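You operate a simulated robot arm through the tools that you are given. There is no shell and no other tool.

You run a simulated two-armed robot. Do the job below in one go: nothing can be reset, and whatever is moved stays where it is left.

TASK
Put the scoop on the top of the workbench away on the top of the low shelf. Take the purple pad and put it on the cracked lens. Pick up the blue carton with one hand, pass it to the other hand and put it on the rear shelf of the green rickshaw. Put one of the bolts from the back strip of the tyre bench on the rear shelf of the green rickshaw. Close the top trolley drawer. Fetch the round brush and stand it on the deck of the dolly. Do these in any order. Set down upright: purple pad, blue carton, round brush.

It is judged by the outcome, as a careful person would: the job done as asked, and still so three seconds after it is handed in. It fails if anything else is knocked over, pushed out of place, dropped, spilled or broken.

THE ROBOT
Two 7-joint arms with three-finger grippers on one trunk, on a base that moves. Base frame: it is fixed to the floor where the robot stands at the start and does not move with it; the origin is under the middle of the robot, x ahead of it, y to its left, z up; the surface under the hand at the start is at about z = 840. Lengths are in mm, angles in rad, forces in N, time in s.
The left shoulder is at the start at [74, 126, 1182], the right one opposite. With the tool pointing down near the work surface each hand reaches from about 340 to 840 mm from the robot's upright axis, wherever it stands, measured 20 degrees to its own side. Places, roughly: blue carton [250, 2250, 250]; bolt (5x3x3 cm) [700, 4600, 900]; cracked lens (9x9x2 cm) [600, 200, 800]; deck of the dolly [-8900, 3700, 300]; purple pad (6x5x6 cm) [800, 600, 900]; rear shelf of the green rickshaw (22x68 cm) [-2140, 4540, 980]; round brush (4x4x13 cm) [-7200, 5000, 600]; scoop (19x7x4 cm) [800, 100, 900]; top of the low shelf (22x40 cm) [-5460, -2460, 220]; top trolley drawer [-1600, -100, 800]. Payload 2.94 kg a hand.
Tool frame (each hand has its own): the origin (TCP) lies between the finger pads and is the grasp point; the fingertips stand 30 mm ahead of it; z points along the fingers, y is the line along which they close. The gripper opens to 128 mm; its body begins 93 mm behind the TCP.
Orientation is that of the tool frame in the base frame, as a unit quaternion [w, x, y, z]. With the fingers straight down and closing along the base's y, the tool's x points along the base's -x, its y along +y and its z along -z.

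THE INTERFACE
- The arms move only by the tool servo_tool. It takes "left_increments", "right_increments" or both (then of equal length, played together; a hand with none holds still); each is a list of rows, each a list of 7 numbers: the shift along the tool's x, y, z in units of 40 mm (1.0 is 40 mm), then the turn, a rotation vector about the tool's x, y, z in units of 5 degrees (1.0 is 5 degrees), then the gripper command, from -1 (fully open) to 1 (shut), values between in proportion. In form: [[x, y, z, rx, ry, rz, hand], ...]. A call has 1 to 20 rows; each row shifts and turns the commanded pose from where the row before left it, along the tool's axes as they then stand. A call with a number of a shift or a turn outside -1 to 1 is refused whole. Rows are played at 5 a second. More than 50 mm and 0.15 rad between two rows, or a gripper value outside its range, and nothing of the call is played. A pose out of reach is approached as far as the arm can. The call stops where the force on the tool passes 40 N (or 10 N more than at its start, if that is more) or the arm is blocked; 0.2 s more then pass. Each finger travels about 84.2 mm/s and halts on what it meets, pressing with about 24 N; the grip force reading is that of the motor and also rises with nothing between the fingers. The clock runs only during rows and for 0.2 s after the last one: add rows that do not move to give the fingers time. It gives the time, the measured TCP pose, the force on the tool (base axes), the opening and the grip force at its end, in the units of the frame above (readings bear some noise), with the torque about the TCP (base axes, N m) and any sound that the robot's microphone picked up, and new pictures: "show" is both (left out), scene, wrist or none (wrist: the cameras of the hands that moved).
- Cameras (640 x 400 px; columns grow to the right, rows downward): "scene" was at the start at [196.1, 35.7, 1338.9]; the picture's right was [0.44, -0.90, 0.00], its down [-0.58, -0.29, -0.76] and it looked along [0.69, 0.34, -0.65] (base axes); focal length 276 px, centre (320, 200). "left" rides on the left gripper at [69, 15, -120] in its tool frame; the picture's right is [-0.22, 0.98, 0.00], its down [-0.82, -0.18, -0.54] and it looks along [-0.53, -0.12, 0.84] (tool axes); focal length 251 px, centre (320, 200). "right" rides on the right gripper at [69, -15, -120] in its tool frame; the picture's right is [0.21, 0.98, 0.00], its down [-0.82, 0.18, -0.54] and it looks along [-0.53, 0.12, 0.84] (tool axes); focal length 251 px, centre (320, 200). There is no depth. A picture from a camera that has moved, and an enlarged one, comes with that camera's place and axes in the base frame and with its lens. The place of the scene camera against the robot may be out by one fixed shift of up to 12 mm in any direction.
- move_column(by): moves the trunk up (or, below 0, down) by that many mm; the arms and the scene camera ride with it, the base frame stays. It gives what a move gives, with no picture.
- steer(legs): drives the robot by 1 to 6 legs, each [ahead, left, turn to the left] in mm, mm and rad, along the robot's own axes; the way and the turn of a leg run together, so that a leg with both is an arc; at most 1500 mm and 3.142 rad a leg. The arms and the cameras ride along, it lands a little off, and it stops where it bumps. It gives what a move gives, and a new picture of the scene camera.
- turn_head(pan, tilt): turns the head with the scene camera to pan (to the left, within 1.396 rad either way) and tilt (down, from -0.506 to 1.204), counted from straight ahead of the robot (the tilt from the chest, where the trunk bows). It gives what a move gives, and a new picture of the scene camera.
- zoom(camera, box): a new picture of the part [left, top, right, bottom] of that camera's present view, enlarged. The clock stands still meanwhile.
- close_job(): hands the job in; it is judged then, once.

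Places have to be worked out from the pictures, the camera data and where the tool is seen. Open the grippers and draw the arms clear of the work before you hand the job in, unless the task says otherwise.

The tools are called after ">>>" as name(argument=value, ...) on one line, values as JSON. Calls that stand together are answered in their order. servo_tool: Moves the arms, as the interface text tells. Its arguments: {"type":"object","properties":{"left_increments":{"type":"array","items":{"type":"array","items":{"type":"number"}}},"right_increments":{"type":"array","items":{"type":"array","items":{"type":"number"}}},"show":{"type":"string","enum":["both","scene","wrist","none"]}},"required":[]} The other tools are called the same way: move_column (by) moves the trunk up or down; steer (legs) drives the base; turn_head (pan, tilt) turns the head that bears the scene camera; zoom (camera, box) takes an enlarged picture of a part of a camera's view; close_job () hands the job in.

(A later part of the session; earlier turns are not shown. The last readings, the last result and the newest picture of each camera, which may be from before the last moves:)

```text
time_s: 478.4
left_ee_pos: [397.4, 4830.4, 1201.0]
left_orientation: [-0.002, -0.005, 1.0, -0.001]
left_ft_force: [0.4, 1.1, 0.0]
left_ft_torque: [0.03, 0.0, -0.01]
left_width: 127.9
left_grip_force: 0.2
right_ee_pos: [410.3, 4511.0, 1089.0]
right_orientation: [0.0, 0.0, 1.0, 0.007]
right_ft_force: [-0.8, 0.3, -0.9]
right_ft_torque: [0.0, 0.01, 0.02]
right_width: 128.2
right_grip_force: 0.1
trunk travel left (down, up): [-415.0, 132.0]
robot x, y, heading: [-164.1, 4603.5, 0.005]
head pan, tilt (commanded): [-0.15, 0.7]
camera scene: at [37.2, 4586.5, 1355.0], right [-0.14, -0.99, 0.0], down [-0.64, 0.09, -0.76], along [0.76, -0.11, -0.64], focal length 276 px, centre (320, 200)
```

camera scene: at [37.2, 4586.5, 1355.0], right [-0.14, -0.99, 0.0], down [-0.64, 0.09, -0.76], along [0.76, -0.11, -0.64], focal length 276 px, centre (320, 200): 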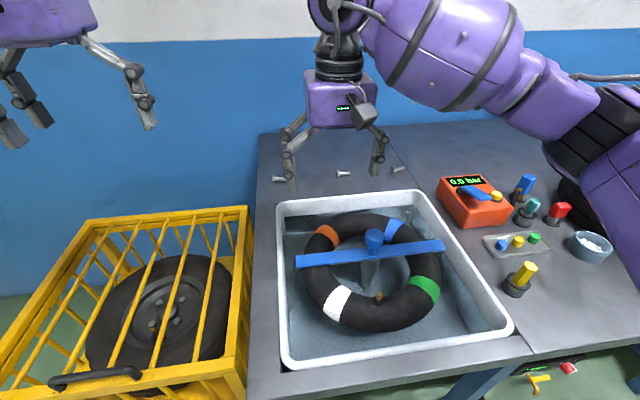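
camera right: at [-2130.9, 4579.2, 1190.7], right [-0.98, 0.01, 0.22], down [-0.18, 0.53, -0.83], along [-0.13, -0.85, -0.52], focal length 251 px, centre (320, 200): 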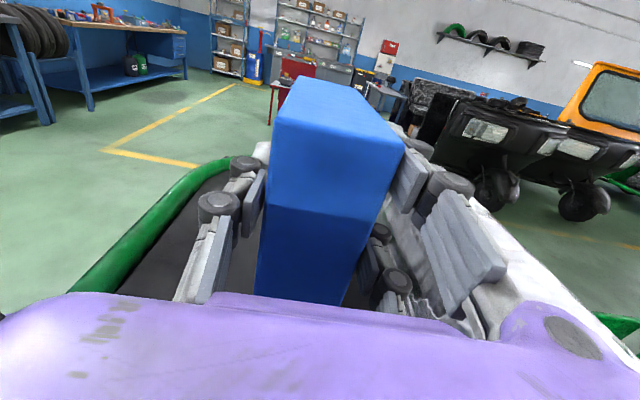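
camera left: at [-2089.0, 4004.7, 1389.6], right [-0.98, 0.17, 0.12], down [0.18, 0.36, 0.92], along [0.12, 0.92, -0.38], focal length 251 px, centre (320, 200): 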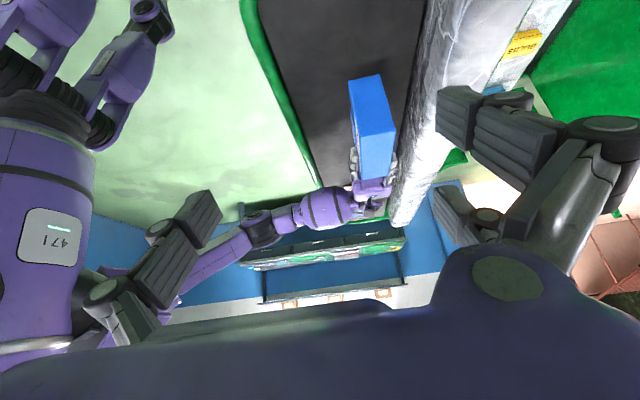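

I turn the right hand so it will close front-to-back across the bolt and drive 140 mm closer.

>>> servo_tool(right_increments=[[0, 0, 0, 0, 0, 1, -1], [0, 0, 0, 0, 0, 1, -1], [0, 0, 0, 0, 0, 1, -1], [0, 0, 0, 0, 0, 1, -1], [0, 0, 0, 0, 0, 1, -1], [0, 0, 0, 0, 0, 1, -1], [0, 0, 0, 0, 0, 1, -1], [0, 0, 0, 0, 0, 1, -1], [0, 0, 0, 0, 0, 1, -1], [0, 0, 0, 0, 0, 1, -1], [0, 0, 0, 0, 0, 1, -1], [0, 0, 0, 0, 0, 1, -1], [0, 0, 0, 0, 0, 1, -1], [0, 0, 0, 0, 0, 1, -1], [0, 0, 0, 0, 0, 1, -1], [0, 0, 0, 0, 0, 1, -1], [0, 0, 0, 0, 0, 1, -1], [0, 0, 0, 0, 0, 1, -1]], show="none")

>>> steer(legs=[[140, 0, 0]])

>>> servo_tool(right_increments=[[-0.8, 0.6, 0, 0, 0, 0, -1], [-0.8, 0.6, 0, 0, 0, 0, -1], [-0.4, 0.8, 0, 0, 0, 0, -1], [0, 0.8, 0, 0, 0, 0, -1], [0, 0, 0, 0, 0, 0, -1]], show="both")

```text
time_s: 482.2
left_ee_pos: [396.7, 4831.0, 1201.9]
left_orientation: [-0.002, -0.006, 1.0, -0.001]
left_ft_force: [0.7, 0.2, -0.2]
left_ft_torque: [0.03, 0.02, 0.01]
left_width: 127.8
left_grip_force: 0.0
right_ee_pos: [408.7, 4509.8, 1089.2]
right_orientation: [-0.005, 0.708, 0.706, 0.005]
right_ft_force: [0.0, 0.6, 1.3]
right_ft_torque: [0.0, 0.02, -0.03]
right_width: 128.0
right_grip_force: 0.1
trunk travel left (down, up): [-415.0, 132.0]
robot x, y, heading: [-164.0, 4599.4, 0.009]
head pan, tilt (commanded): [-0.15, 0.7]
```

```text
time_s: 483.4
left_ee_pos: [487.3, 4804.8, 1199.6]
left_orientation: [-0.006, 0.006, 1.0, 0.001]
left_ft_force: [-0.6, -0.5, 0.1]
left_ft_torque: [0.04, -0.05, 0.02]
left_width: 127.9
left_grip_force: 0.1
right_ee_pos: [492.2, 4486.1, 1085.9]
right_orientation: [-0.006, 0.717, 0.697, 0.004]
right_ft_force: [-1.9, -0.4, 0.7]
right_ft_torque: [0.05, -0.05, 0.01]
right_width: 127.8
right_grip_force: 0.0
trunk travel left (down, up): [-415.0, 132.0]
robot x, y, heading: [-75.0, 4583.9, -0.014]
head pan, tilt (commanded): [-0.15, 0.7]
stopped in leg 1: the robot was blocked; the commanded pose is now the measured one
camera scene: at [121.0, 4569.4, 1355.1], right [-0.17, -0.99, 0.0], down [-0.63, 0.11, -0.77], along [0.75, -0.13, -0.64], focal length 276 px, centre (320, 200)
```

scene: 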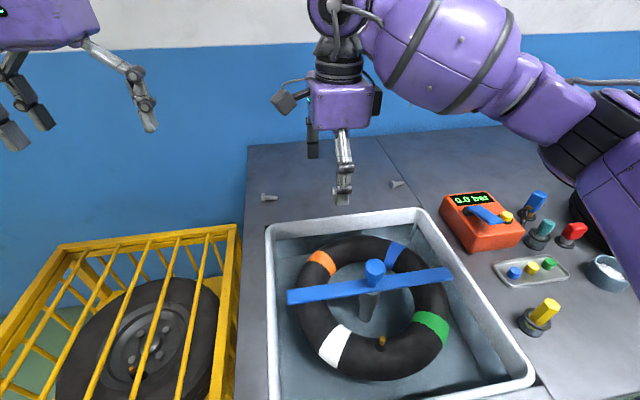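

```text
time_s: 484.6
left_ee_pos: [485.7, 4812.0, 1198.7]
left_orientation: [-0.005, 0.003, 1.0, -0.001]
left_ft_force: [0.1, 0.0, 0.0]
left_ft_torque: [0.04, -0.01, 0.02]
left_width: 128.3
left_grip_force: 0.0
right_ee_pos: [600.4, 4410.2, 1087.0]
right_orientation: [-0.006, 0.714, 0.7, 0.002]
right_ft_force: [-0.1, -0.2, -0.3]
right_ft_torque: [0.03, -0.02, 0.0]
right_width: 128.1
right_grip_force: 0.1
trunk travel left (down, up): [-415.0, 132.0]
robot x, y, heading: [-77.2, 4594.4, -0.013]
head pan, tilt (commanded): [-0.15, 0.7]
camera scene: at [120.5, 4574.6, 1355.2], right [-0.16, -0.99, 0.0], down [-0.64, 0.1, -0.77], along [0.76, -0.12, -0.64], focal length 276 px, centre (320, 200)
camera right: at [586.4, 4478.5, 1206.7], right [0.98, 0.19, 0.0], down [0.17, -0.83, 0.53], along [0.1, -0.52, -0.85], focal length 251 px, centre (320, 200)
```

scene: 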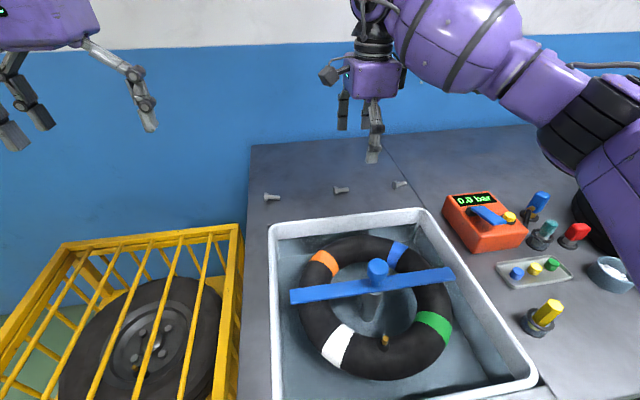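
right: 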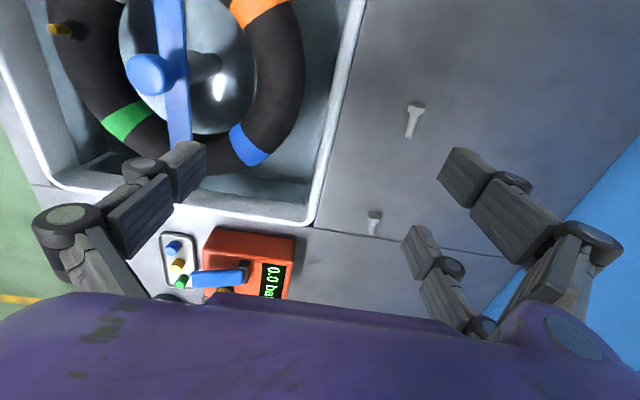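

The base was stopped by the bench at x ≈ −75; I back off slightly so nothing is being pressed. The wrist camera shows the middle bolt at about [724, 4418], head toward +y.

>>> steer(legs=[[-15, 0, 0.012]])

>>> turn_head(pan=0.3, tilt=1.15)

```text
time_s: 485.4
left_ee_pos: [472.8, 4818.8, 1195.6]
left_orientation: [-0.007, -0.003, 1.0, 0.0]
left_ft_force: [0.7, 0.6, -0.8]
left_ft_torque: [0.0, 0.03, -0.04]
left_width: 127.7
left_grip_force: 0.1
right_ee_pos: [589.5, 4418.2, 1084.0]
right_orientation: [-0.006, 0.712, 0.703, 0.003]
right_ft_force: [-0.2, 0.3, -0.2]
right_ft_torque: [0.02, 0.04, -0.01]
right_width: 127.7
right_grip_force: 0.1
trunk travel left (down, up): [-415.0, 132.0]
robot x, y, heading: [-91.3, 4592.9, -0.003]
head pan, tilt (commanded): [-0.15, 0.7]
camera scene: at [110.3, 4576.3, 1354.6], right [-0.15, -0.99, 0.0], down [-0.64, 0.1, -0.76], along [0.76, -0.11, -0.65], focal length 276 px, centre (320, 200)
```

scene: 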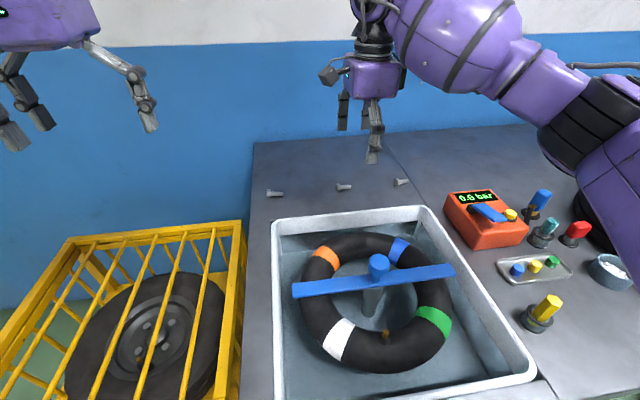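

```text
time_s: 486.3
left_ee_pos: [470.7, 4817.1, 1197.9]
left_orientation: [-0.005, -0.001, 1.0, 0.0]
left_ft_force: [0.3, -0.1, -0.1]
left_ft_torque: [0.01, 0.02, 0.0]
left_width: 127.9
left_grip_force: 0.0
right_ee_pos: [589.1, 4417.4, 1084.2]
right_orientation: [-0.006, 0.711, 0.703, 0.002]
right_ft_force: [-0.3, -0.6, 0.1]
right_ft_torque: [0.01, 0.03, -0.03]
right_width: 128.2
right_grip_force: 0.2
trunk travel left (down, up): [-415.0, 132.0]
robot x, y, heading: [-94.3, 4592.1, -0.001]
head pan, tilt (commanded): [0.3, 1.15]
camera scene: at [80.9, 4606.8, 1322.0], right [0.29, -0.96, 0.0], down [-0.87, -0.27, -0.41], along [0.39, 0.12, -0.91], focal length 276 px, centre (320, 200)
```

scene: 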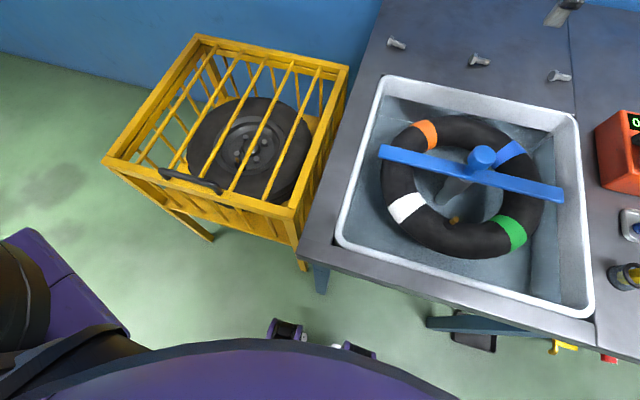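

The feet are clear of the bench leg. I extend the right hand over the middle bolt at travel height and check reach.

>>> servo_tool(right_increments=[[0, 0.85, 0, 0, 0, 0, -0.1], [0, 0.85, 0, 0, 0, 0, -0.1], [0, 0.85, 0, 0, 0, 0, -0.1], [0, 0.82, 0, 0, 0, 0, -0.1], [0, 0, 0, 0, 0, 0, -0.1]], show="wrist")

>>> zoom(camera="right", box=[240, 0, 440, 130])

```text
time_s: 487.5
left_ee_pos: [470.7, 4816.4, 1198.1]
left_orientation: [-0.005, -0.001, 1.0, 0.0]
left_ft_force: [0.1, -0.2, 0.0]
left_ft_torque: [0.02, 0.0, -0.03]
left_width: 128.1
left_grip_force: 0.1
right_ee_pos: [702.8, 4413.3, 1085.8]
right_orientation: [-0.006, 0.711, 0.703, 0.003]
right_ft_force: [-0.3, -0.6, -0.6]
right_ft_torque: [0.02, -0.01, 0.01]
right_width: 70.2
right_grip_force: 0.1
right hand out of reach, approached as far as the arm can: row 4
trunk travel left (down, up): [-415.0, 132.0]
robot x, y, heading: [-90.0, 4589.9, -0.003]
head pan, tilt (commanded): [0.3, 1.15]
camera right: at [689.1, 4481.7, 1206.1], right [0.98, 0.21, 0.0], down [0.17, -0.83, 0.53], along [0.11, -0.52, -0.85], focal length 251 px, centre (320, 200)
```

right: 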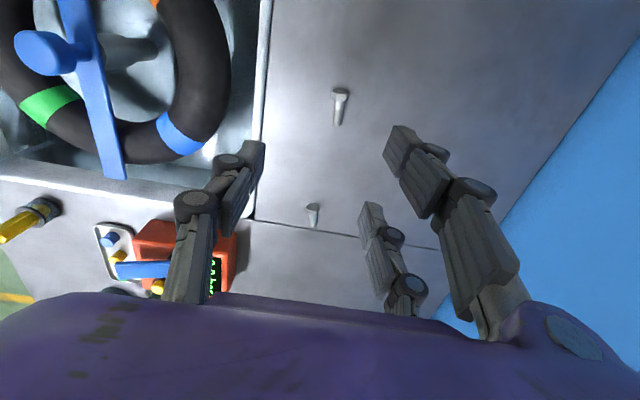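

```text
3.08 times, centred on (340, 65) of right
camera zoom: at [689.1, 4481.7, 1206.1], right [0.98, 0.21, 0.0], down [0.17, -0.83, 0.53], along [0.11, -0.52, -0.85], focal length 774 px, centre (258, 615)
```

zoom: 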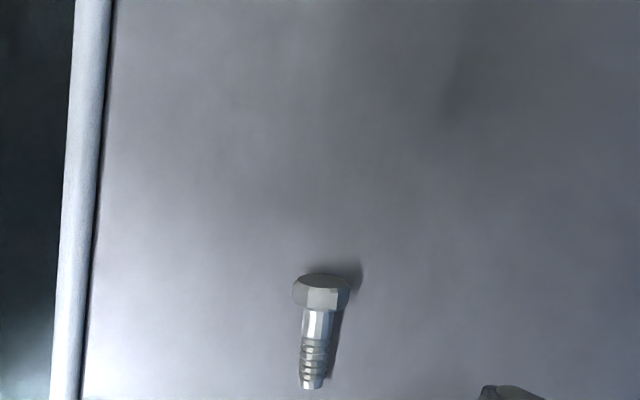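

The arm is a bit short at this height. I lower the trunk by 115 mm, which brings the shoulder level with the wrist and slightly forward, and inch the base forward 12 mm.

>>> move_column(by=-115)

>>> steer(legs=[[10, 0, 0]])

>>> servo_tool(right_increments=[[0, 0.4, 0, 0, 0, 0, -0.1], [0, 0.3, 0, 0, 0, 0, -0.1], [0, 0, 0, 0, 0, 0, -0.1]], show="wrist")

```text
time_s: 489.0
left_ee_pos: [469.6, 4817.2, 1083.2]
left_orientation: [-0.005, -0.002, 1.0, 0.0]
left_ft_force: [-0.5, -0.7, 1.1]
left_ft_torque: [-0.01, 0.01, 0.07]
left_width: 127.8
left_grip_force: 0.1
right_ee_pos: [703.3, 4416.1, 970.9]
right_orientation: [-0.006, 0.711, 0.703, 0.003]
right_ft_force: [-0.4, -0.3, -0.7]
right_ft_torque: [-0.01, 0.0, 0.01]
right_width: 70.2
right_grip_force: 0.1
trunk travel left (down, up): [-300.0, 247.0]
robot x, y, heading: [-95.6, 4594.4, 0.003]
head pan, tilt (commanded): [0.3, 1.15]
```

```text
time_s: 489.7
left_ee_pos: [479.7, 4817.2, 1083.8]
left_orientation: [-0.006, -0.002, 1.0, 0.0]
left_ft_force: [0.2, -0.2, -0.1]
left_ft_torque: [-0.01, 0.01, 0.04]
left_width: 127.8
left_grip_force: 0.1
right_ee_pos: [713.0, 4415.4, 970.1]
right_orientation: [-0.005, 0.711, 0.703, 0.003]
right_ft_force: [-0.2, -0.2, 0.0]
right_ft_torque: [-0.01, -0.01, 0.04]
right_width: 70.3
right_grip_force: 0.0
trunk travel left (down, up): [-300.0, 247.0]
robot x, y, heading: [-81.6, 4590.8, 0.001]
head pan, tilt (commanded): [0.3, 1.15]
camera scene: at [119.3, 4606.9, 1206.5], right [0.3, -0.96, 0.0], down [-0.87, -0.27, -0.41], along [0.39, 0.12, -0.91], focal length 276 px, centre (320, 200)
```

scene: 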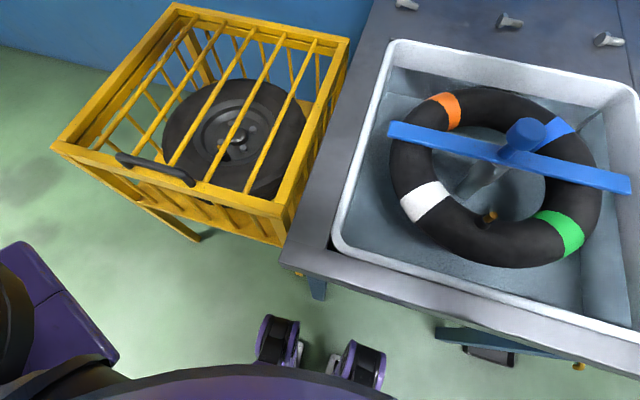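

```text
time_s: 490.5
left_ee_pos: [478.9, 4817.7, 1083.2]
left_orientation: [-0.005, -0.002, 1.0, 0.001]
left_ft_force: [-0.6, 0.4, 0.1]
left_ft_torque: [0.0, 0.0, 0.01]
left_width: 127.8
left_grip_force: 0.0
right_ee_pos: [734.7, 4413.9, 970.1]
right_orientation: [-0.006, 0.71, 0.704, 0.003]
right_ft_force: [-0.1, -0.2, -0.2]
right_ft_torque: [0.03, -0.01, 0.02]
right_width: 70.2
right_grip_force: 0.0
right hand out of reach, approached as far as the arm can: row 2
trunk travel left (down, up): [-300.0, 247.0]
robot x, y, heading: [-83.4, 4592.4, 0.0]
head pan, tilt (commanded): [0.3, 1.15]
camera right: at [720.4, 4481.7, 1090.8], right [0.98, 0.2, 0.0], down [0.17, -0.83, 0.53], along [0.11, -0.52, -0.85], focal length 251 px, centre (320, 200)
```

right: 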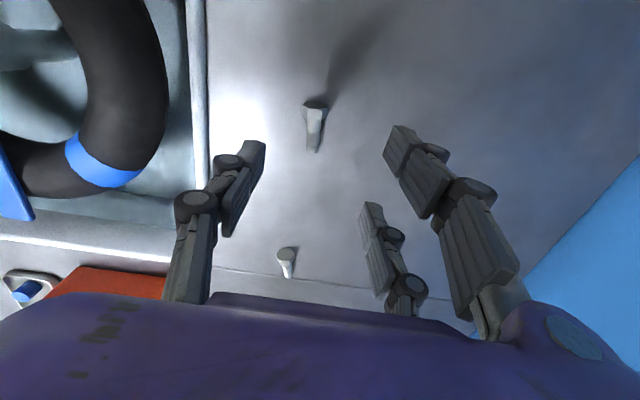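

The hand now reaches over the bolt. I zoom in to centre precisely on it.

>>> zoom(camera="right", box=[250, 80, 390, 180])

```text
4.00 times, centred on (320, 130) of right
camera zoom: at [720.4, 4481.7, 1090.8], right [0.98, 0.2, 0.0], down [0.17, -0.83, 0.53], along [0.11, -0.52, -0.85], focal length 1006 px, centre (320, 480)
```

zoom: 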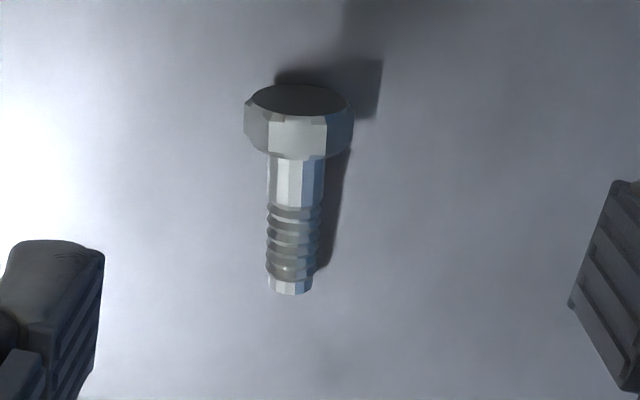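

The bolt is about 46 mm long: head at y 4424–4437, shaft end at y ≈ 4391, axis near x ≈ 729. The paired fingers will meet the head and the shaft end, the single one the middle. I shift 4 mm back and descend in steps.

>>> servo_tool(right_increments=[[0, -0.1, 0.5, 0, 0, 0, -0.1], [0, 0, 0.7, 0, 0, 0, -0.1], [0, 0, 0.6, 0, 0, 0, -0.1], [0, 0, 0, 0, 0, 0, -0.1]], show="wrist")

>>> zoom(camera="right", box=[220, 90, 420, 230])

```text
time_s: 491.5
left_ee_pos: [480.3, 4818.6, 1082.9]
left_orientation: [-0.005, -0.002, 1.0, 0.0]
left_ft_force: [0.4, -0.2, 0.7]
left_ft_torque: [-0.01, -0.02, -0.01]
left_width: 128.4
left_grip_force: 0.0
right_ee_pos: [730.8, 4416.4, 899.5]
right_orientation: [-0.006, 0.711, 0.704, 0.004]
right_ft_force: [-0.2, -0.1, -0.2]
right_ft_torque: [0.0, -0.02, 0.03]
right_width: 70.5
right_grip_force: 0.0
trunk travel left (down, up): [-300.0, 247.0]
robot x, y, heading: [-79.1, 4592.8, -0.002]
head pan, tilt (commanded): [0.3, 1.15]
camera right: at [716.7, 4484.0, 1019.5], right [0.98, 0.21, 0.0], down [0.17, -0.83, 0.53], along [0.11, -0.52, -0.85], focal length 251 px, centre (320, 200)
```

right: 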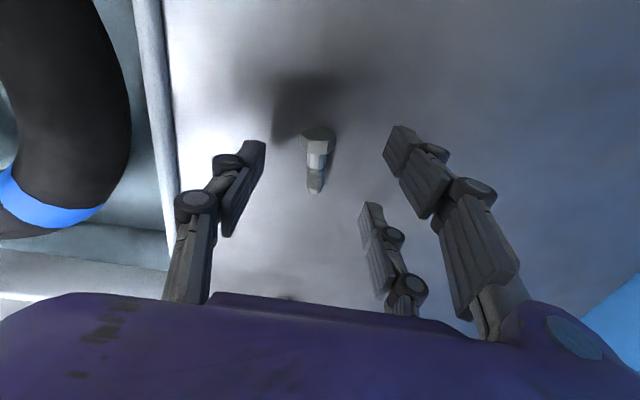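

```text
2.86 times, centred on (320, 160) of right
camera zoom: at [716.7, 4484.0, 1019.5], right [0.98, 0.21, 0.0], down [0.17, -0.83, 0.53], along [0.11, -0.52, -0.85], focal length 718 px, centre (320, 314)
```

zoom: 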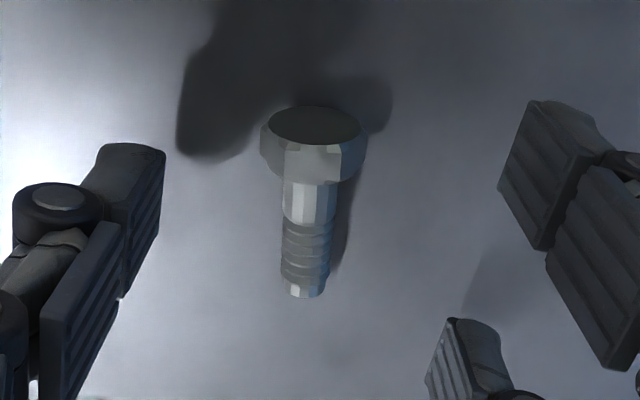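

I correct 3 mm sideways and continue down in small steps until the fingertips nearly touch the bench.

>>> servo_tool(right_increments=[[-0.08, 0, 0.12, 0, 0, 0, -0.1], [0, 0, 0.08, 0, 0, 0, -0.1], [0, 0, 0.06, 0, 0, 0, -0.1], [0, 0, 0, 0, 0, 0, -0.1]], show="none")

>>> zoom(camera="right", box=[220, 90, 420, 230])

```text
time_s: 492.5
left_ee_pos: [479.3, 4817.3, 1084.2]
left_orientation: [-0.005, -0.003, 1.0, 0.0]
left_ft_force: [0.0, -0.1, -0.4]
left_ft_torque: [-0.02, 0.02, 0.0]
left_width: 128.1
left_grip_force: 0.0
right_ee_pos: [730.8, 4411.7, 887.7]
right_orientation: [-0.006, 0.711, 0.703, 0.003]
right_ft_force: [0.2, -0.4, 0.1]
right_ft_torque: [0.04, 0.0, -0.02]
right_width: 70.4
right_grip_force: 0.2
trunk travel left (down, up): [-300.0, 247.0]
robot x, y, heading: [-85.6, 4592.5, 0.006]
head pan, tilt (commanded): [0.3, 1.15]
```

```text
2.86 times, centred on (320, 160) of right
camera zoom: at [716.4, 4480.6, 1009.1], right [0.98, 0.2, 0.0], down [0.17, -0.83, 0.53], along [0.11, -0.52, -0.85], focal length 718 px, centre (320, 314)
```

zoom: 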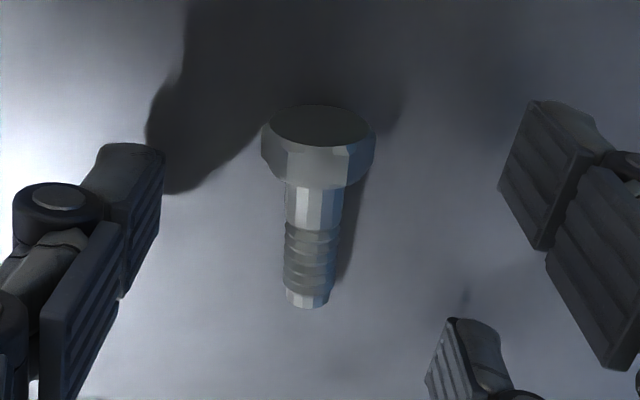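

>>> servo_tool(right_increments=[[0, 0, 0.05, 0, 0, 0, -0.1], [0, 0, 0.05, 0, 0, 0, -0.1], [0, 0, 0, 0, 0, 0, -0.1]], show="none")

>>> servo_tool(right_increments=[[0, 0, 0.04, 0, 0, 0, -0.1], [0, 0, 0, 0, 0, 0, -0.1]], show="none")

```text
time_s: 493.3
left_ee_pos: [478.9, 4817.5, 1084.4]
left_orientation: [-0.005, -0.003, 1.0, 0.0]
left_ft_force: [-0.5, -0.2, 0.3]
left_ft_torque: [0.01, -0.06, 0.0]
left_width: 128.3
left_grip_force: 0.0
right_ee_pos: [730.2, 4412.5, 883.8]
right_orientation: [-0.005, 0.711, 0.703, 0.003]
right_ft_force: [-1.1, -0.4, 0.7]
right_ft_torque: [0.01, -0.01, -0.02]
right_width: 70.4
right_grip_force: 0.0
trunk travel left (down, up): [-300.0, 247.0]
robot x, y, heading: [-82.3, 4591.3, 0.003]
head pan, tilt (commanded): [0.3, 1.15]
```

```text
time_s: 493.9
left_ee_pos: [480.3, 4817.8, 1083.6]
left_orientation: [-0.006, -0.003, 1.0, 0.0]
left_ft_force: [0.8, -0.8, 0.5]
left_ft_torque: [-0.01, 0.0, -0.01]
left_width: 127.9
left_grip_force: 0.1
right_ee_pos: [730.7, 4412.1, 882.1]
right_orientation: [-0.006, 0.711, 0.704, 0.004]
right_ft_force: [0.9, 0.0, -0.3]
right_ft_torque: [0.01, -0.01, -0.04]
right_width: 70.4
right_grip_force: 0.1
trunk travel left (down, up): [-300.0, 247.0]
robot x, y, heading: [-80.5, 4590.2, 0.0]
head pan, tilt (commanded): [0.3, 1.15]
```

Tips at about z = 852, no contact yet; two more small steps.

>>> servo_tool(right_increments=[[0, 0, 0.05, 0, 0, 0, -0.1], [0, 0, 0.04, 0, 0, 0, -0.1], [0, 0, 0, 0, 0, 0, -0.1]], show="none")

>>> zoom(camera="right", box=[220, 90, 420, 230])

```text
time_s: 494.7
left_ee_pos: [479.1, 4817.5, 1083.2]
left_orientation: [-0.004, -0.002, 1.0, 0.001]
left_ft_force: [-0.1, 0.3, 0.6]
left_ft_torque: [0.01, -0.02, 0.01]
left_width: 127.8
left_grip_force: 0.0
right_ee_pos: [730.4, 4411.1, 877.9]
right_orientation: [-0.006, 0.71, 0.704, 0.004]
right_ft_force: [0.5, 0.3, -0.6]
right_ft_torque: [-0.02, -0.01, 0.0]
right_width: 70.7
right_grip_force: 0.0
trunk travel left (down, up): [-300.0, 247.0]
robot x, y, heading: [-84.4, 4593.7, 0.0]
head pan, tilt (commanded): [0.3, 1.15]
```

```text
2.86 times, centred on (320, 160) of right
camera zoom: at [716.2, 4480.2, 999.3], right [0.98, 0.2, 0.0], down [0.17, -0.83, 0.53], along [0.11, -0.52, -0.85], focal length 718 px, centre (320, 314)
```

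zoom: 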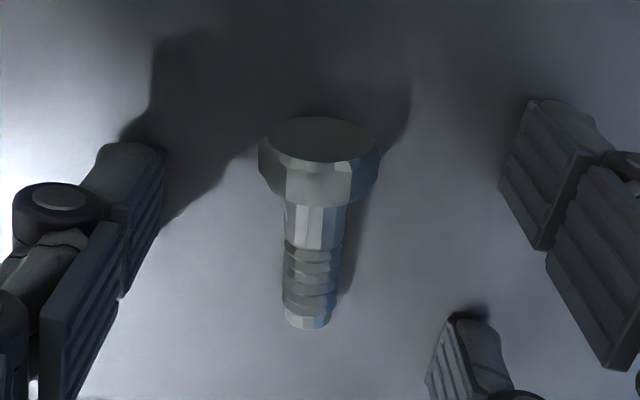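

The bench must be near z = 840, so I adjust 2 mm toward −y and go down another 4–5 mm.

>>> servo_tool(right_increments=[[-0.05, 0, 0.05, 0, 0, 0, -0.1], [0, 0, 0.05, 0, 0, 0, -0.1], [0, 0, 0, 0, 0, 0, -0.1]], show="none")

>>> zoom(camera="right", box=[220, 90, 420, 230])

```text
time_s: 495.5
left_ee_pos: [477.9, 4819.0, 1084.2]
left_orientation: [-0.004, -0.003, 1.0, -0.001]
left_ft_force: [0.2, 0.1, 0.1]
left_ft_torque: [0.03, 0.01, 0.0]
left_width: 128.0
left_grip_force: 0.1
right_ee_pos: [730.3, 4410.8, 877.2]
right_orientation: [-0.005, 0.71, 0.704, 0.005]
right_ft_force: [3.5, 4.9, 14.9]
right_ft_torque: [-0.35, -0.59, 0.25]
right_width: 72.7
right_grip_force: 2.6
trunk travel left (down, up): [-300.0, 247.0]
robot x, y, heading: [-82.7, 4593.1, -0.002]
head pan, tilt (commanded): [0.3, 1.15]
```

```text
2.86 times, centred on (320, 160) of right
camera zoom: at [715.6, 4479.7, 998.2], right [0.98, 0.21, 0.0], down [0.17, -0.83, 0.53], along [0.11, -0.52, -0.85], focal length 718 px, centre (320, 314)
```

zoom: 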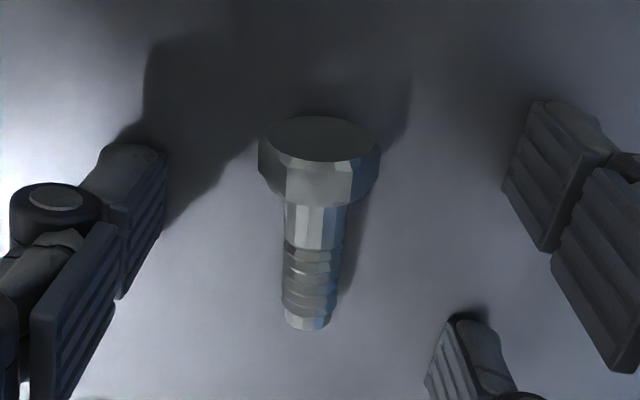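

The fingertips touched the bench at z ≈ 847. I lift about 1.5 mm clear of it and close on the bolt.

>>> servo_tool(right_increments=[[0, 0, -0.12, 0, 0, 0, -0.1], [0, 0, 0, 0, 0, 0, -0.1], [0, 0, 0, 0, 0, 0, 0.2], [0, 0, 0, 0, 0, 0, 0.5], [0, 0, 0, 0, 0, 0, 1], [0, 0, 0, 0, 0, 0, 1], [0, 0, 0, 0, 0, 0, 1], [0, 0, 0, 0, 0, 0, 1]], show="wrist")

>>> zoom(camera="right", box=[220, 90, 420, 230])

```text
time_s: 497.3
left_ee_pos: [478.8, 4818.0, 1083.6]
left_orientation: [-0.005, -0.002, 1.0, 0.0]
left_ft_force: [-0.4, 1.1, 0.5]
left_ft_torque: [-0.01, 0.0, -0.02]
left_width: 128.0
left_grip_force: 0.1
right_ee_pos: [731.1, 4410.7, 879.2]
right_orientation: [-0.007, 0.71, 0.704, 0.003]
right_ft_force: [0.6, 0.3, 0.2]
right_ft_torque: [-0.02, -0.03, -0.03]
right_width: 8.2
right_grip_force: 23.9
trunk travel left (down, up): [-300.0, 247.0]
robot x, y, heading: [-85.3, 4593.3, -0.003]
head pan, tilt (commanded): [0.3, 1.15]
camera right: at [716.2, 4478.3, 1000.0], right [0.98, 0.21, 0.0], down [0.17, -0.83, 0.53], along [0.11, -0.52, -0.85], focal length 251 px, centre (320, 200)
```

right: 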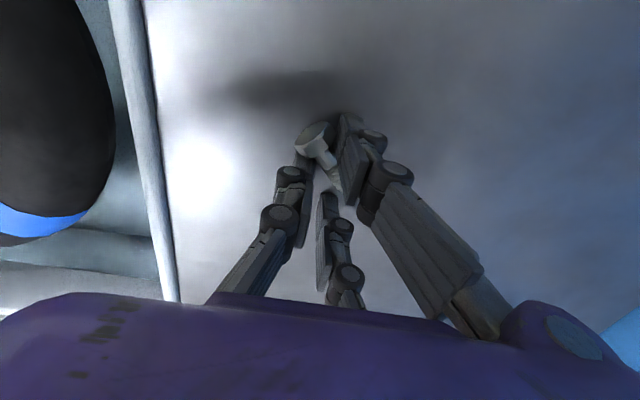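

```text
2.86 times, centred on (320, 160) of right
camera zoom: at [716.2, 4478.3, 1000.0], right [0.98, 0.21, 0.0], down [0.17, -0.83, 0.53], along [0.11, -0.52, -0.85], focal length 718 px, centre (320, 314)
```

zoom: 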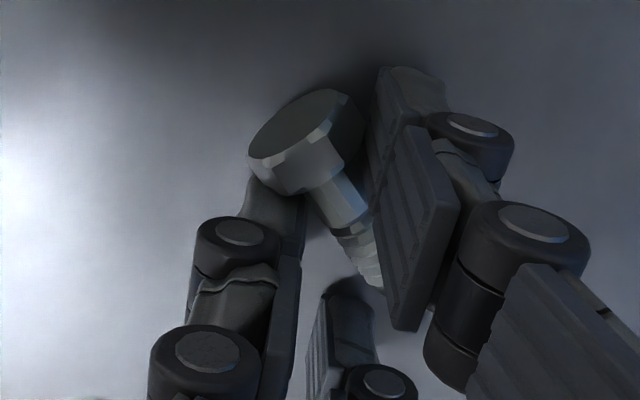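

The bolt has turned in the grip but is clamped firmly (8 mm, 24 N). I lift it 25 mm to see whether the hold is secure.

>>> servo_tool(right_increments=[[0, 0, -0.1, 0, 0, 0, 1], [0, 0, -0.15, 0, 0, 0, 1], [0, 0, -0.2, 0, 0, 0, 1], [0, 0, -0.2, 0, 0, 0, 1], [0, 0, 0, 0, 0, 0, 1]], show="none")

>>> zoom(camera="right", box=[220, 90, 420, 230])

```text
time_s: 498.5
left_ee_pos: [479.3, 4818.8, 1082.6]
left_orientation: [-0.005, -0.002, 1.0, 0.0]
left_ft_force: [0.9, -0.4, 1.2]
left_ft_torque: [0.0, -0.02, -0.01]
left_width: 127.8
left_grip_force: 0.1
right_ee_pos: [730.7, 4408.5, 906.3]
right_orientation: [-0.006, 0.71, 0.704, 0.004]
right_ft_force: [0.9, 0.1, -0.7]
right_ft_torque: [0.02, 0.02, -0.01]
right_width: 8.2
right_grip_force: 24.1
trunk travel left (down, up): [-300.0, 247.0]
robot x, y, heading: [-84.4, 4595.9, 0.0]
head pan, tilt (commanded): [0.3, 1.15]
```

```text
2.86 times, centred on (320, 160) of right
camera zoom: at [716.4, 4477.5, 1027.0], right [0.98, 0.2, 0.0], down [0.17, -0.83, 0.53], along [0.11, -0.52, -0.85], focal length 718 px, centre (320, 314)
```

zoom: 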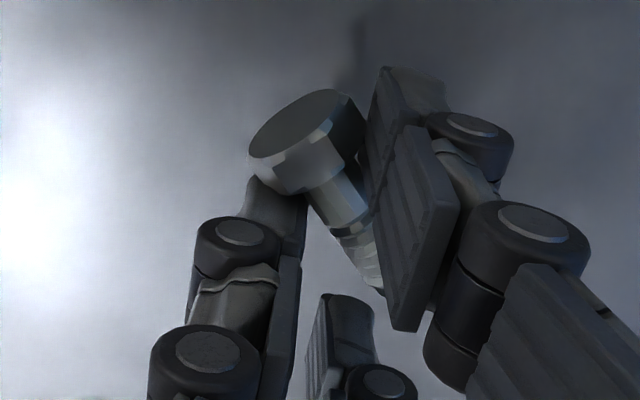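

The bolt came up with the hand and the picture is unchanged. I hold still for four seconds to check that it does not creep.

>>> servo_tool(right_increments=[[0, 0, -0.5, 0, 0, 0, 1], [0, 0, -0.5, 0, 0, 0, 1], [0, 0, 0, 0, 0, 0, 1], [0, 0, 0, 0, 0, 0, 1], [0, 0, 0, 0, 0, 0, 1], [0, 0, 0, 0, 0, 0, 1], [0, 0, 0, 0, 0, 0, 1], [0, 0, 0, 0, 0, 0, 1], [0, 0, 0, 0, 0, 0, 1], [0, 0, 0, 0, 0, 0, 1], [0, 0, 0, 0, 0, 0, 1], [0, 0, 0, 0, 0, 0, 1], [0, 0, 0, 0, 0, 0, 1], [0, 0, 0, 0, 0, 0, 1], [0, 0, 0, 0, 0, 0, 1], [0, 0, 0, 0, 0, 0, 1], [0, 0, 0, 0, 0, 0, 1], [0, 0, 0, 0, 0, 0, 1], [0, 0, 0, 0, 0, 0, 1], [0, 0, 0, 0, 0, 0, 1]], show="none")

>>> zoom(camera="right", box=[220, 90, 420, 230])

```text
time_s: 502.7
left_ee_pos: [478.7, 4817.7, 1083.0]
left_orientation: [-0.006, -0.003, 1.0, 0.0]
left_ft_force: [0.3, 0.4, 0.9]
left_ft_torque: [0.02, 0.04, 0.02]
left_width: 127.8
left_grip_force: 0.0
right_ee_pos: [731.3, 4408.8, 945.6]
right_orientation: [-0.006, 0.711, 0.703, 0.004]
right_ft_force: [0.5, 0.4, -0.8]
right_ft_torque: [-0.02, 0.0, 0.03]
right_width: 8.1
right_grip_force: 24.0
trunk travel left (down, up): [-300.0, 247.0]
robot x, y, heading: [-79.2, 4592.3, -0.005]
head pan, tilt (commanded): [0.3, 1.15]
```

```text
2.86 times, centred on (320, 160) of right
camera zoom: at [716.7, 4477.3, 1066.7], right [0.98, 0.2, 0.0], down [0.17, -0.83, 0.53], along [0.11, -0.52, -0.85], focal length 718 px, centre (320, 314)
```

zoom: 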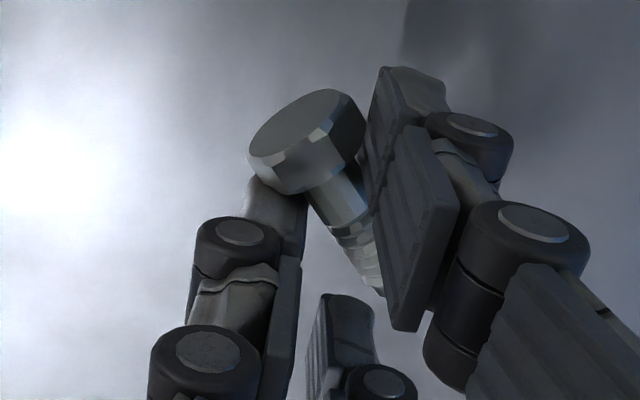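

No creep at all, so the bolt is safe to carry. I raise the trunk and hand, back away from the bench, turn around and head for the rickshaw.

>>> move_column(by=150)

>>> servo_tool(right_increments=[[0, -0.5, -0.5, 0, 0, 0, 1], [0, -0.8, -0.5, 0, 0, 0, 1], [0, -0.8, 0, 0, 0, 0, 1], [0, -0.8, 0, 0, 0, 0, 1], [0, -0.8, 0, 0, 0, 0, 1], [0, 0, 0, 0, 0, 0, 1]], show="wrist")

>>> steer(legs=[[-700, 0, 0]])

>>> zoom(camera="right", box=[220, 90, 420, 230])

```text
time_s: 504.5
left_ee_pos: [480.0, 4819.1, 1232.5]
left_orientation: [-0.006, -0.003, 1.0, 0.001]
left_ft_force: [0.7, -0.1, 0.0]
left_ft_torque: [0.0, 0.01, 0.01]
left_width: 128.1
left_grip_force: 0.0
right_ee_pos: [723.6, 4409.3, 1199.5]
right_orientation: [0.044, 0.709, 0.702, 0.054]
right_ft_force: [-0.1, -0.2, -0.4]
right_ft_torque: [-0.02, 0.01, 0.02]
right_width: 8.3
right_grip_force: 24.0
trunk travel left (down, up): [-450.0, 97.0]
robot x, y, heading: [-82.3, 4590.6, 0.001]
head pan, tilt (commanded): [0.3, 1.15]
```

```text
time_s: 505.9
left_ee_pos: [479.9, 4817.6, 1233.6]
left_orientation: [-0.005, -0.003, 1.0, 0.0]
left_ft_force: [-0.7, 0.4, 0.0]
left_ft_torque: [0.01, -0.03, 0.02]
left_width: 127.9
left_grip_force: 0.0
right_ee_pos: [702.0, 4411.7, 1258.8]
right_orientation: [0.045, 0.709, 0.702, 0.054]
right_ft_force: [-0.5, -0.3, -1.8]
right_ft_torque: [0.0, 0.01, 0.01]
right_width: 8.2
right_grip_force: 24.3
right hand out of reach, approached as far as the arm can: row 1, 2, 3, 4, 5
trunk travel left (down, up): [-450.0, 97.0]
robot x, y, heading: [-84.2, 4592.6, 0.005]
head pan, tilt (commanded): [0.3, 1.15]
camera right: at [671.0, 4479.6, 1376.1], right [0.97, 0.2, 0.14], down [0.1, -0.83, 0.55], along [0.23, -0.52, -0.82], focal length 251 px, centre (320, 200)
```

right: 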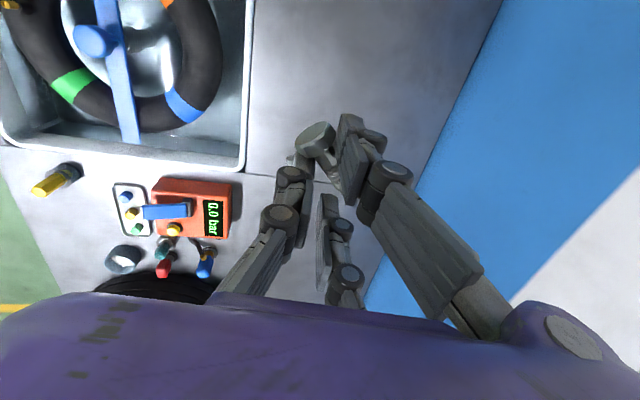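

```text
time_s: 509.6
left_ee_pos: [-204.2, 4814.8, 1232.6]
left_orientation: [-0.006, 0.006, 1.0, 0.0]
left_ft_force: [-0.1, -0.4, 0.3]
left_ft_torque: [0.0, 0.04, -0.01]
left_width: 128.0
left_grip_force: 0.0
right_ee_pos: [11.8, 4404.3, 1258.0]
right_orientation: [0.044, 0.714, 0.696, 0.052]
right_ft_force: [0.8, 0.4, -0.9]
right_ft_torque: [-0.03, -0.02, -0.03]
right_width: 8.1
right_grip_force: 24.3
trunk travel left (down, up): [-450.0, 97.0]
robot x, y, heading: [-770.9, 4599.3, -0.019]
head pan, tilt (commanded): [0.3, 1.15]
camera scene: at [-611.1, 4610.4, 1361.5], right [0.28, -0.96, 0.0], down [-0.88, -0.26, -0.41], along [0.39, 0.11, -0.91], focal length 276 px, centre (320, 200)
```

scene: 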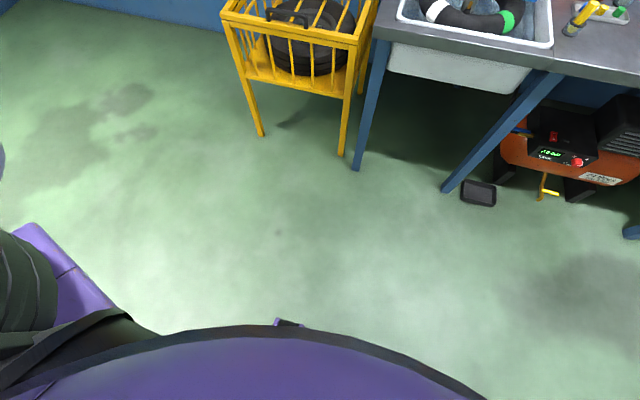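

```text
2.86 times, centred on (320, 160) of right
camera zoom: at [-17.5, 4473.3, 1375.8], right [0.97, 0.19, 0.14], down [0.08, -0.83, 0.55], along [0.22, -0.52, -0.82], focal length 718 px, centre (320, 314)
```

zoom: 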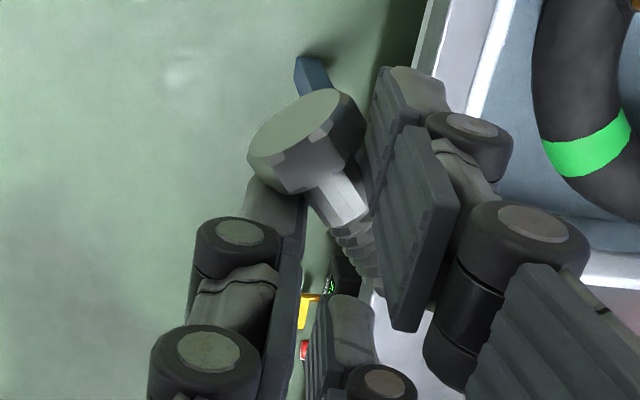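

The bolt is still held exactly the same. I straighten the right hand and draw it in closer to the body.

>>> servo_tool(right_increments=[[0, -0.8, 0.3, 0, 0, 0, 1], [0, -0.8, 0.3, 0.5, 0, 0, 1], [0, -0.8, 0.3, 0.5, 0, 0, 1], [0, -0.8, 0.3, 0.56, 0, 0, 1], [0, -0.8, 0.3, 0, 0, 0, 1], [0, 0, 0, 0, 0, 0, 1]], show="none")

>>> steer(legs=[[0, 0, 3.14]])

>>> turn_head(pan=0.0, tilt=0.6)

>>> zoom(camera="right", box=[220, 90, 420, 230])

```text
time_s: 511.0
left_ee_pos: [-203.2, 4814.8, 1233.7]
left_orientation: [-0.005, 0.005, 1.0, 0.0]
left_ft_force: [0.4, -1.0, 0.2]
left_ft_torque: [-0.02, -0.01, 0.01]
left_width: 128.1
left_grip_force: 0.0
right_ee_pos: [-12.4, 4406.3, 1235.2]
right_orientation: [-0.004, 0.715, 0.699, 0.006]
right_ft_force: [-0.5, -0.2, -0.8]
right_ft_torque: [-0.01, -0.01, 0.02]
right_width: 8.2
right_grip_force: 24.0
right hand out of reach, approached as far as the arm can: row 1, 2, 3, 4, 5
trunk travel left (down, up): [-450.0, 97.0]
robot x, y, heading: [-768.2, 4596.6, -0.019]
head pan, tilt (commanded): [0.3, 1.15]
```

```text
time_s: 518.7
left_ee_pos: [-1342.8, 4401.8, 1233.3]
left_orientation: [0.0, 1.0, -0.026, 0.005]
left_ft_force: [0.8, 0.0, -0.7]
left_ft_torque: [0.01, 0.02, 0.0]
left_width: 128.2
left_grip_force: 0.1
right_ee_pos: [-1515.4, 4817.8, 1234.0]
right_orientation: [-0.005, -0.684, 0.73, -0.005]
right_ft_force: [-0.5, 0.8, -0.4]
right_ft_torque: [0.04, 0.0, -0.01]
right_width: 8.1
right_grip_force: 24.3
trunk travel left (down, up): [-450.0, 97.0]
robot x, y, heading: [-771.9, 4594.3, 3.083]
head pan, tilt (commanded): [0.3, 1.15]
camera scene: at [-908.0, 4586.1, 1361.6], right [-0.24, 0.97, 0.0], down [0.89, 0.22, -0.41], along [-0.4, -0.1, -0.91], focal length 276 px, centre (320, 200)
```

scene: 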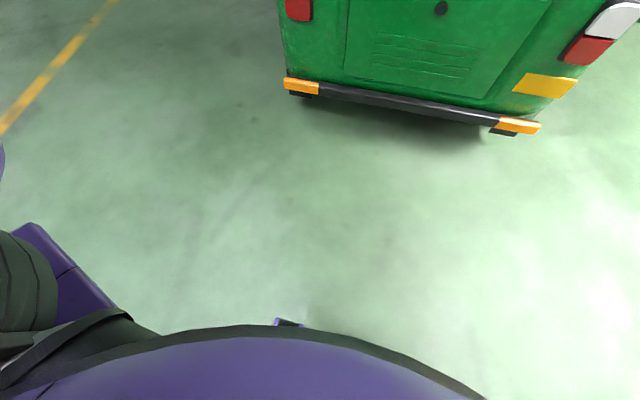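

```text
time_s: 519.7
left_ee_pos: [-1342.0, 4402.1, 1233.5]
left_orientation: [0.0, 1.0, -0.026, 0.006]
left_ft_force: [0.1, -0.8, 0.3]
left_ft_torque: [0.01, 0.02, -0.02]
left_width: 127.9
left_grip_force: 0.1
right_ee_pos: [-1516.3, 4819.1, 1234.4]
right_orientation: [-0.005, -0.684, 0.73, -0.005]
right_ft_force: [-0.7, -0.1, -0.2]
right_ft_torque: [-0.03, -0.01, 0.01]
right_width: 8.4
right_grip_force: 24.1
trunk travel left (down, up): [-450.0, 97.0]
robot x, y, heading: [-767.3, 4595.5, 3.082]
head pan, tilt (commanded): [0.0, 0.6]
camera scene: at [-938.4, 4605.5, 1403.3], right [0.06, 1.0, 0.0], down [0.56, -0.03, -0.82], along [-0.82, 0.05, -0.57], focal length 276 px, centre (320, 200)
```

scene: 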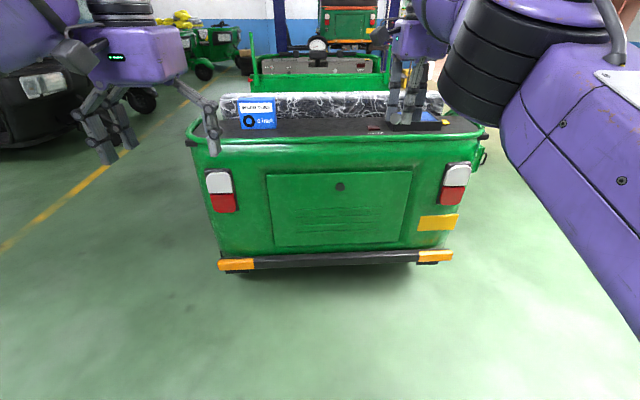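

```text
2.86 times, centred on (320, 160) of right
camera zoom: at [-1505.2, 4751.5, 1355.4], right [-0.99, -0.15, 0.0], down [-0.13, 0.84, 0.53], along [-0.08, 0.52, -0.85], focal length 718 px, centre (320, 314)
```

zoom: 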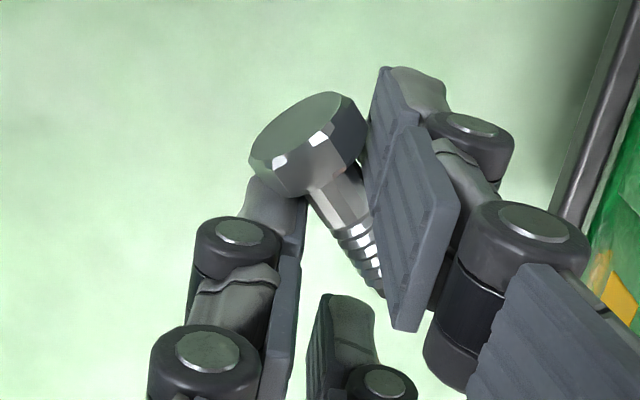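

Still secure. I lower the right hand to a more comfortable height over free floor, then approach the rickshaw's shelf.

>>> servo_tool(right_increments=[[0, 0, 0.6, 0, 0, 0, 1], [0, 0, 0.6, 0, 0, 0, 1], [0, 0, 0.6, 0, 0, 0, 1], [0, -0.7, 0.5, 0, 0, 0, 1], [0, -0.7, 0, 0, 0, 0, 1], [0, -0.7, 0, 0, 0, 0, 1], [0, -0.5, 0, 0, 0, 0, 1], [0, 0, 0, 0, 0, 0, 1]], show="scene")

```text
time_s: 521.5
left_ee_pos: [-1342.2, 4403.5, 1233.1]
left_orientation: [0.001, 1.0, -0.025, 0.005]
left_ft_force: [-0.5, 0.1, 0.0]
left_ft_torque: [0.01, 0.01, -0.01]
left_width: 128.0
left_grip_force: 0.0
right_ee_pos: [-1460.6, 4813.4, 1156.2]
right_orientation: [-0.005, -0.684, 0.73, -0.005]
right_ft_force: [-0.1, -0.8, -0.8]
right_ft_torque: [0.04, 0.01, -0.02]
right_width: 8.5
right_grip_force: 23.7
right hand out of reach, approached as far as the arm can: row 1, 2, 3, 4
trunk travel left (down, up): [-450.0, 97.0]
robot x, y, heading: [-769.5, 4600.9, 3.087]
head pan, tilt (commanded): [0.0, 0.6]
camera scene: at [-938.6, 4606.5, 1403.3], right [0.06, 1.0, 0.0], down [0.56, -0.03, -0.82], along [-0.82, 0.05, -0.57], focal length 276 px, centre (320, 200)
```

scene: 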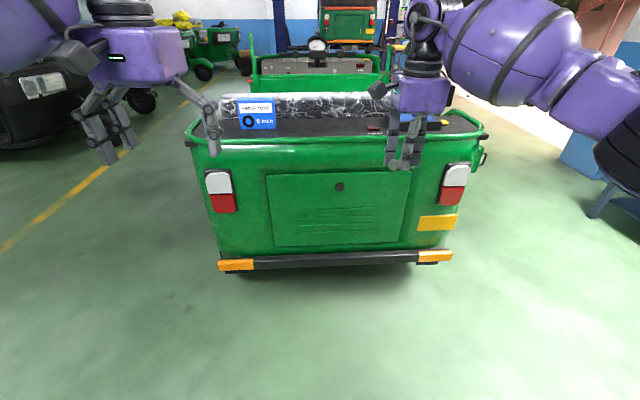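

The hand is in a good posture again at z ≈ 1156. I drive up to the rickshaw so that the hand comes over the free part of the shelf, to the right of the carton.

>>> steer(legs=[[672, 163, 0.055]])

>>> turn_head(pan=-0.15, tilt=0.75)

>>> zoom(camera="right", box=[0, 0, 640, 400])

```text
time_s: 525.3
left_ee_pos: [-2008.5, 4226.8, 1233.8]
left_orientation: [-0.001, 1.0, 0.0, 0.006]
left_ft_force: [-0.8, -0.1, -0.5]
left_ft_torque: [0.0, 0.0, 0.03]
left_width: 128.1
left_grip_force: 0.0
right_ee_pos: [-2148.5, 4628.8, 1156.6]
right_orientation: [-0.004, -0.703, 0.711, -0.004]
right_ft_force: [-0.1, -0.4, -0.6]
right_ft_torque: [0.03, 0.0, -0.02]
right_width: 8.4
right_grip_force: 24.6
trunk travel left (down, up): [-450.0, 97.0]
robot x, y, heading: [-1447.6, 4454.0, 3.136]
head pan, tilt (commanded): [0.0, 0.6]
camera scene: at [-1616.2, 4451.2, 1403.4], right [0.0, 1.0, 0.0], down [0.56, 0.0, -0.83], along [-0.83, 0.0, -0.56], focal length 276 px, centre (320, 200)
```

scene: 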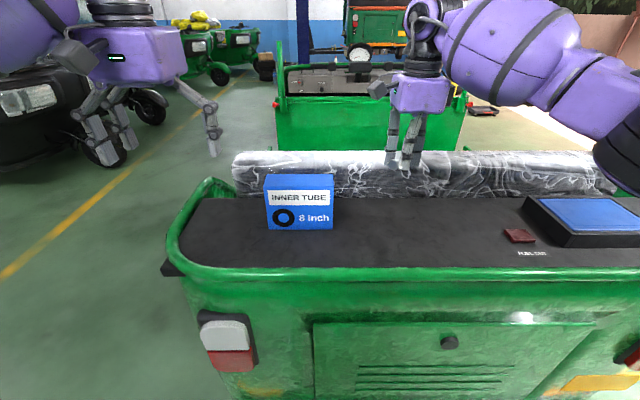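

```text
time_s: 526.0
left_ee_pos: [-2008.8, 4226.8, 1233.2]
left_orientation: [0.0, 1.0, 0.001, 0.006]
left_ft_force: [0.0, 1.3, 0.7]
left_ft_torque: [0.0, -0.01, 0.01]
left_width: 127.9
left_grip_force: 0.1
right_ee_pos: [-2150.1, 4629.1, 1155.5]
right_orientation: [-0.005, -0.704, 0.71, -0.005]
right_ft_force: [-0.2, 0.6, -0.3]
right_ft_torque: [0.01, 0.03, -0.01]
right_width: 8.2
right_grip_force: 24.4
trunk travel left (down, up): [-450.0, 97.0]
robot x, y, heading: [-1449.3, 4457.1, 3.137]
head pan, tilt (commanded): [-0.15, 0.75]
camera scene: at [-1610.3, 4463.4, 1390.5], right [0.15, 0.99, 0.0], down [0.67, -0.1, -0.73], along [-0.72, 0.11, -0.68], focal length 276 px, centre (320, 200)
```

scene: 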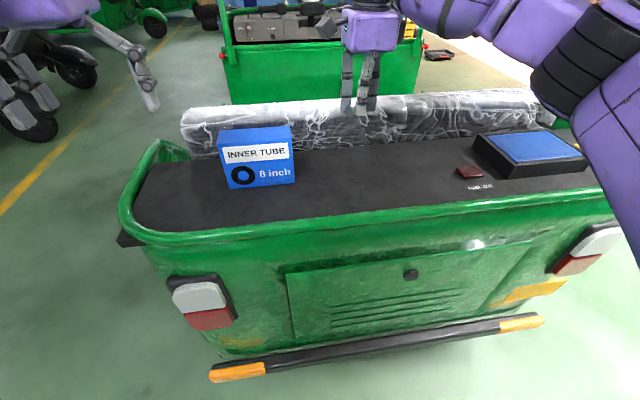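

```text
1.00 times, centred on (320, 200) of right (not enlarged: the box is as wide or as high as the picture)
camera zoom: at [-2135.1, 4562.9, 1277.3], right [-0.98, -0.2, 0.0], down [-0.17, 0.83, 0.53], along [-0.11, 0.52, -0.85], focal length 251 px, centre (320, 200)
```

zoom: 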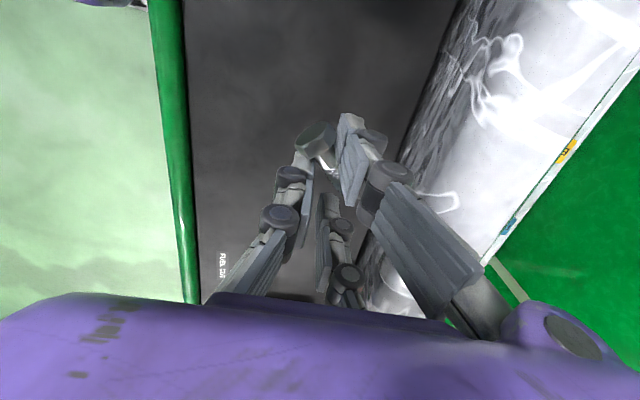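

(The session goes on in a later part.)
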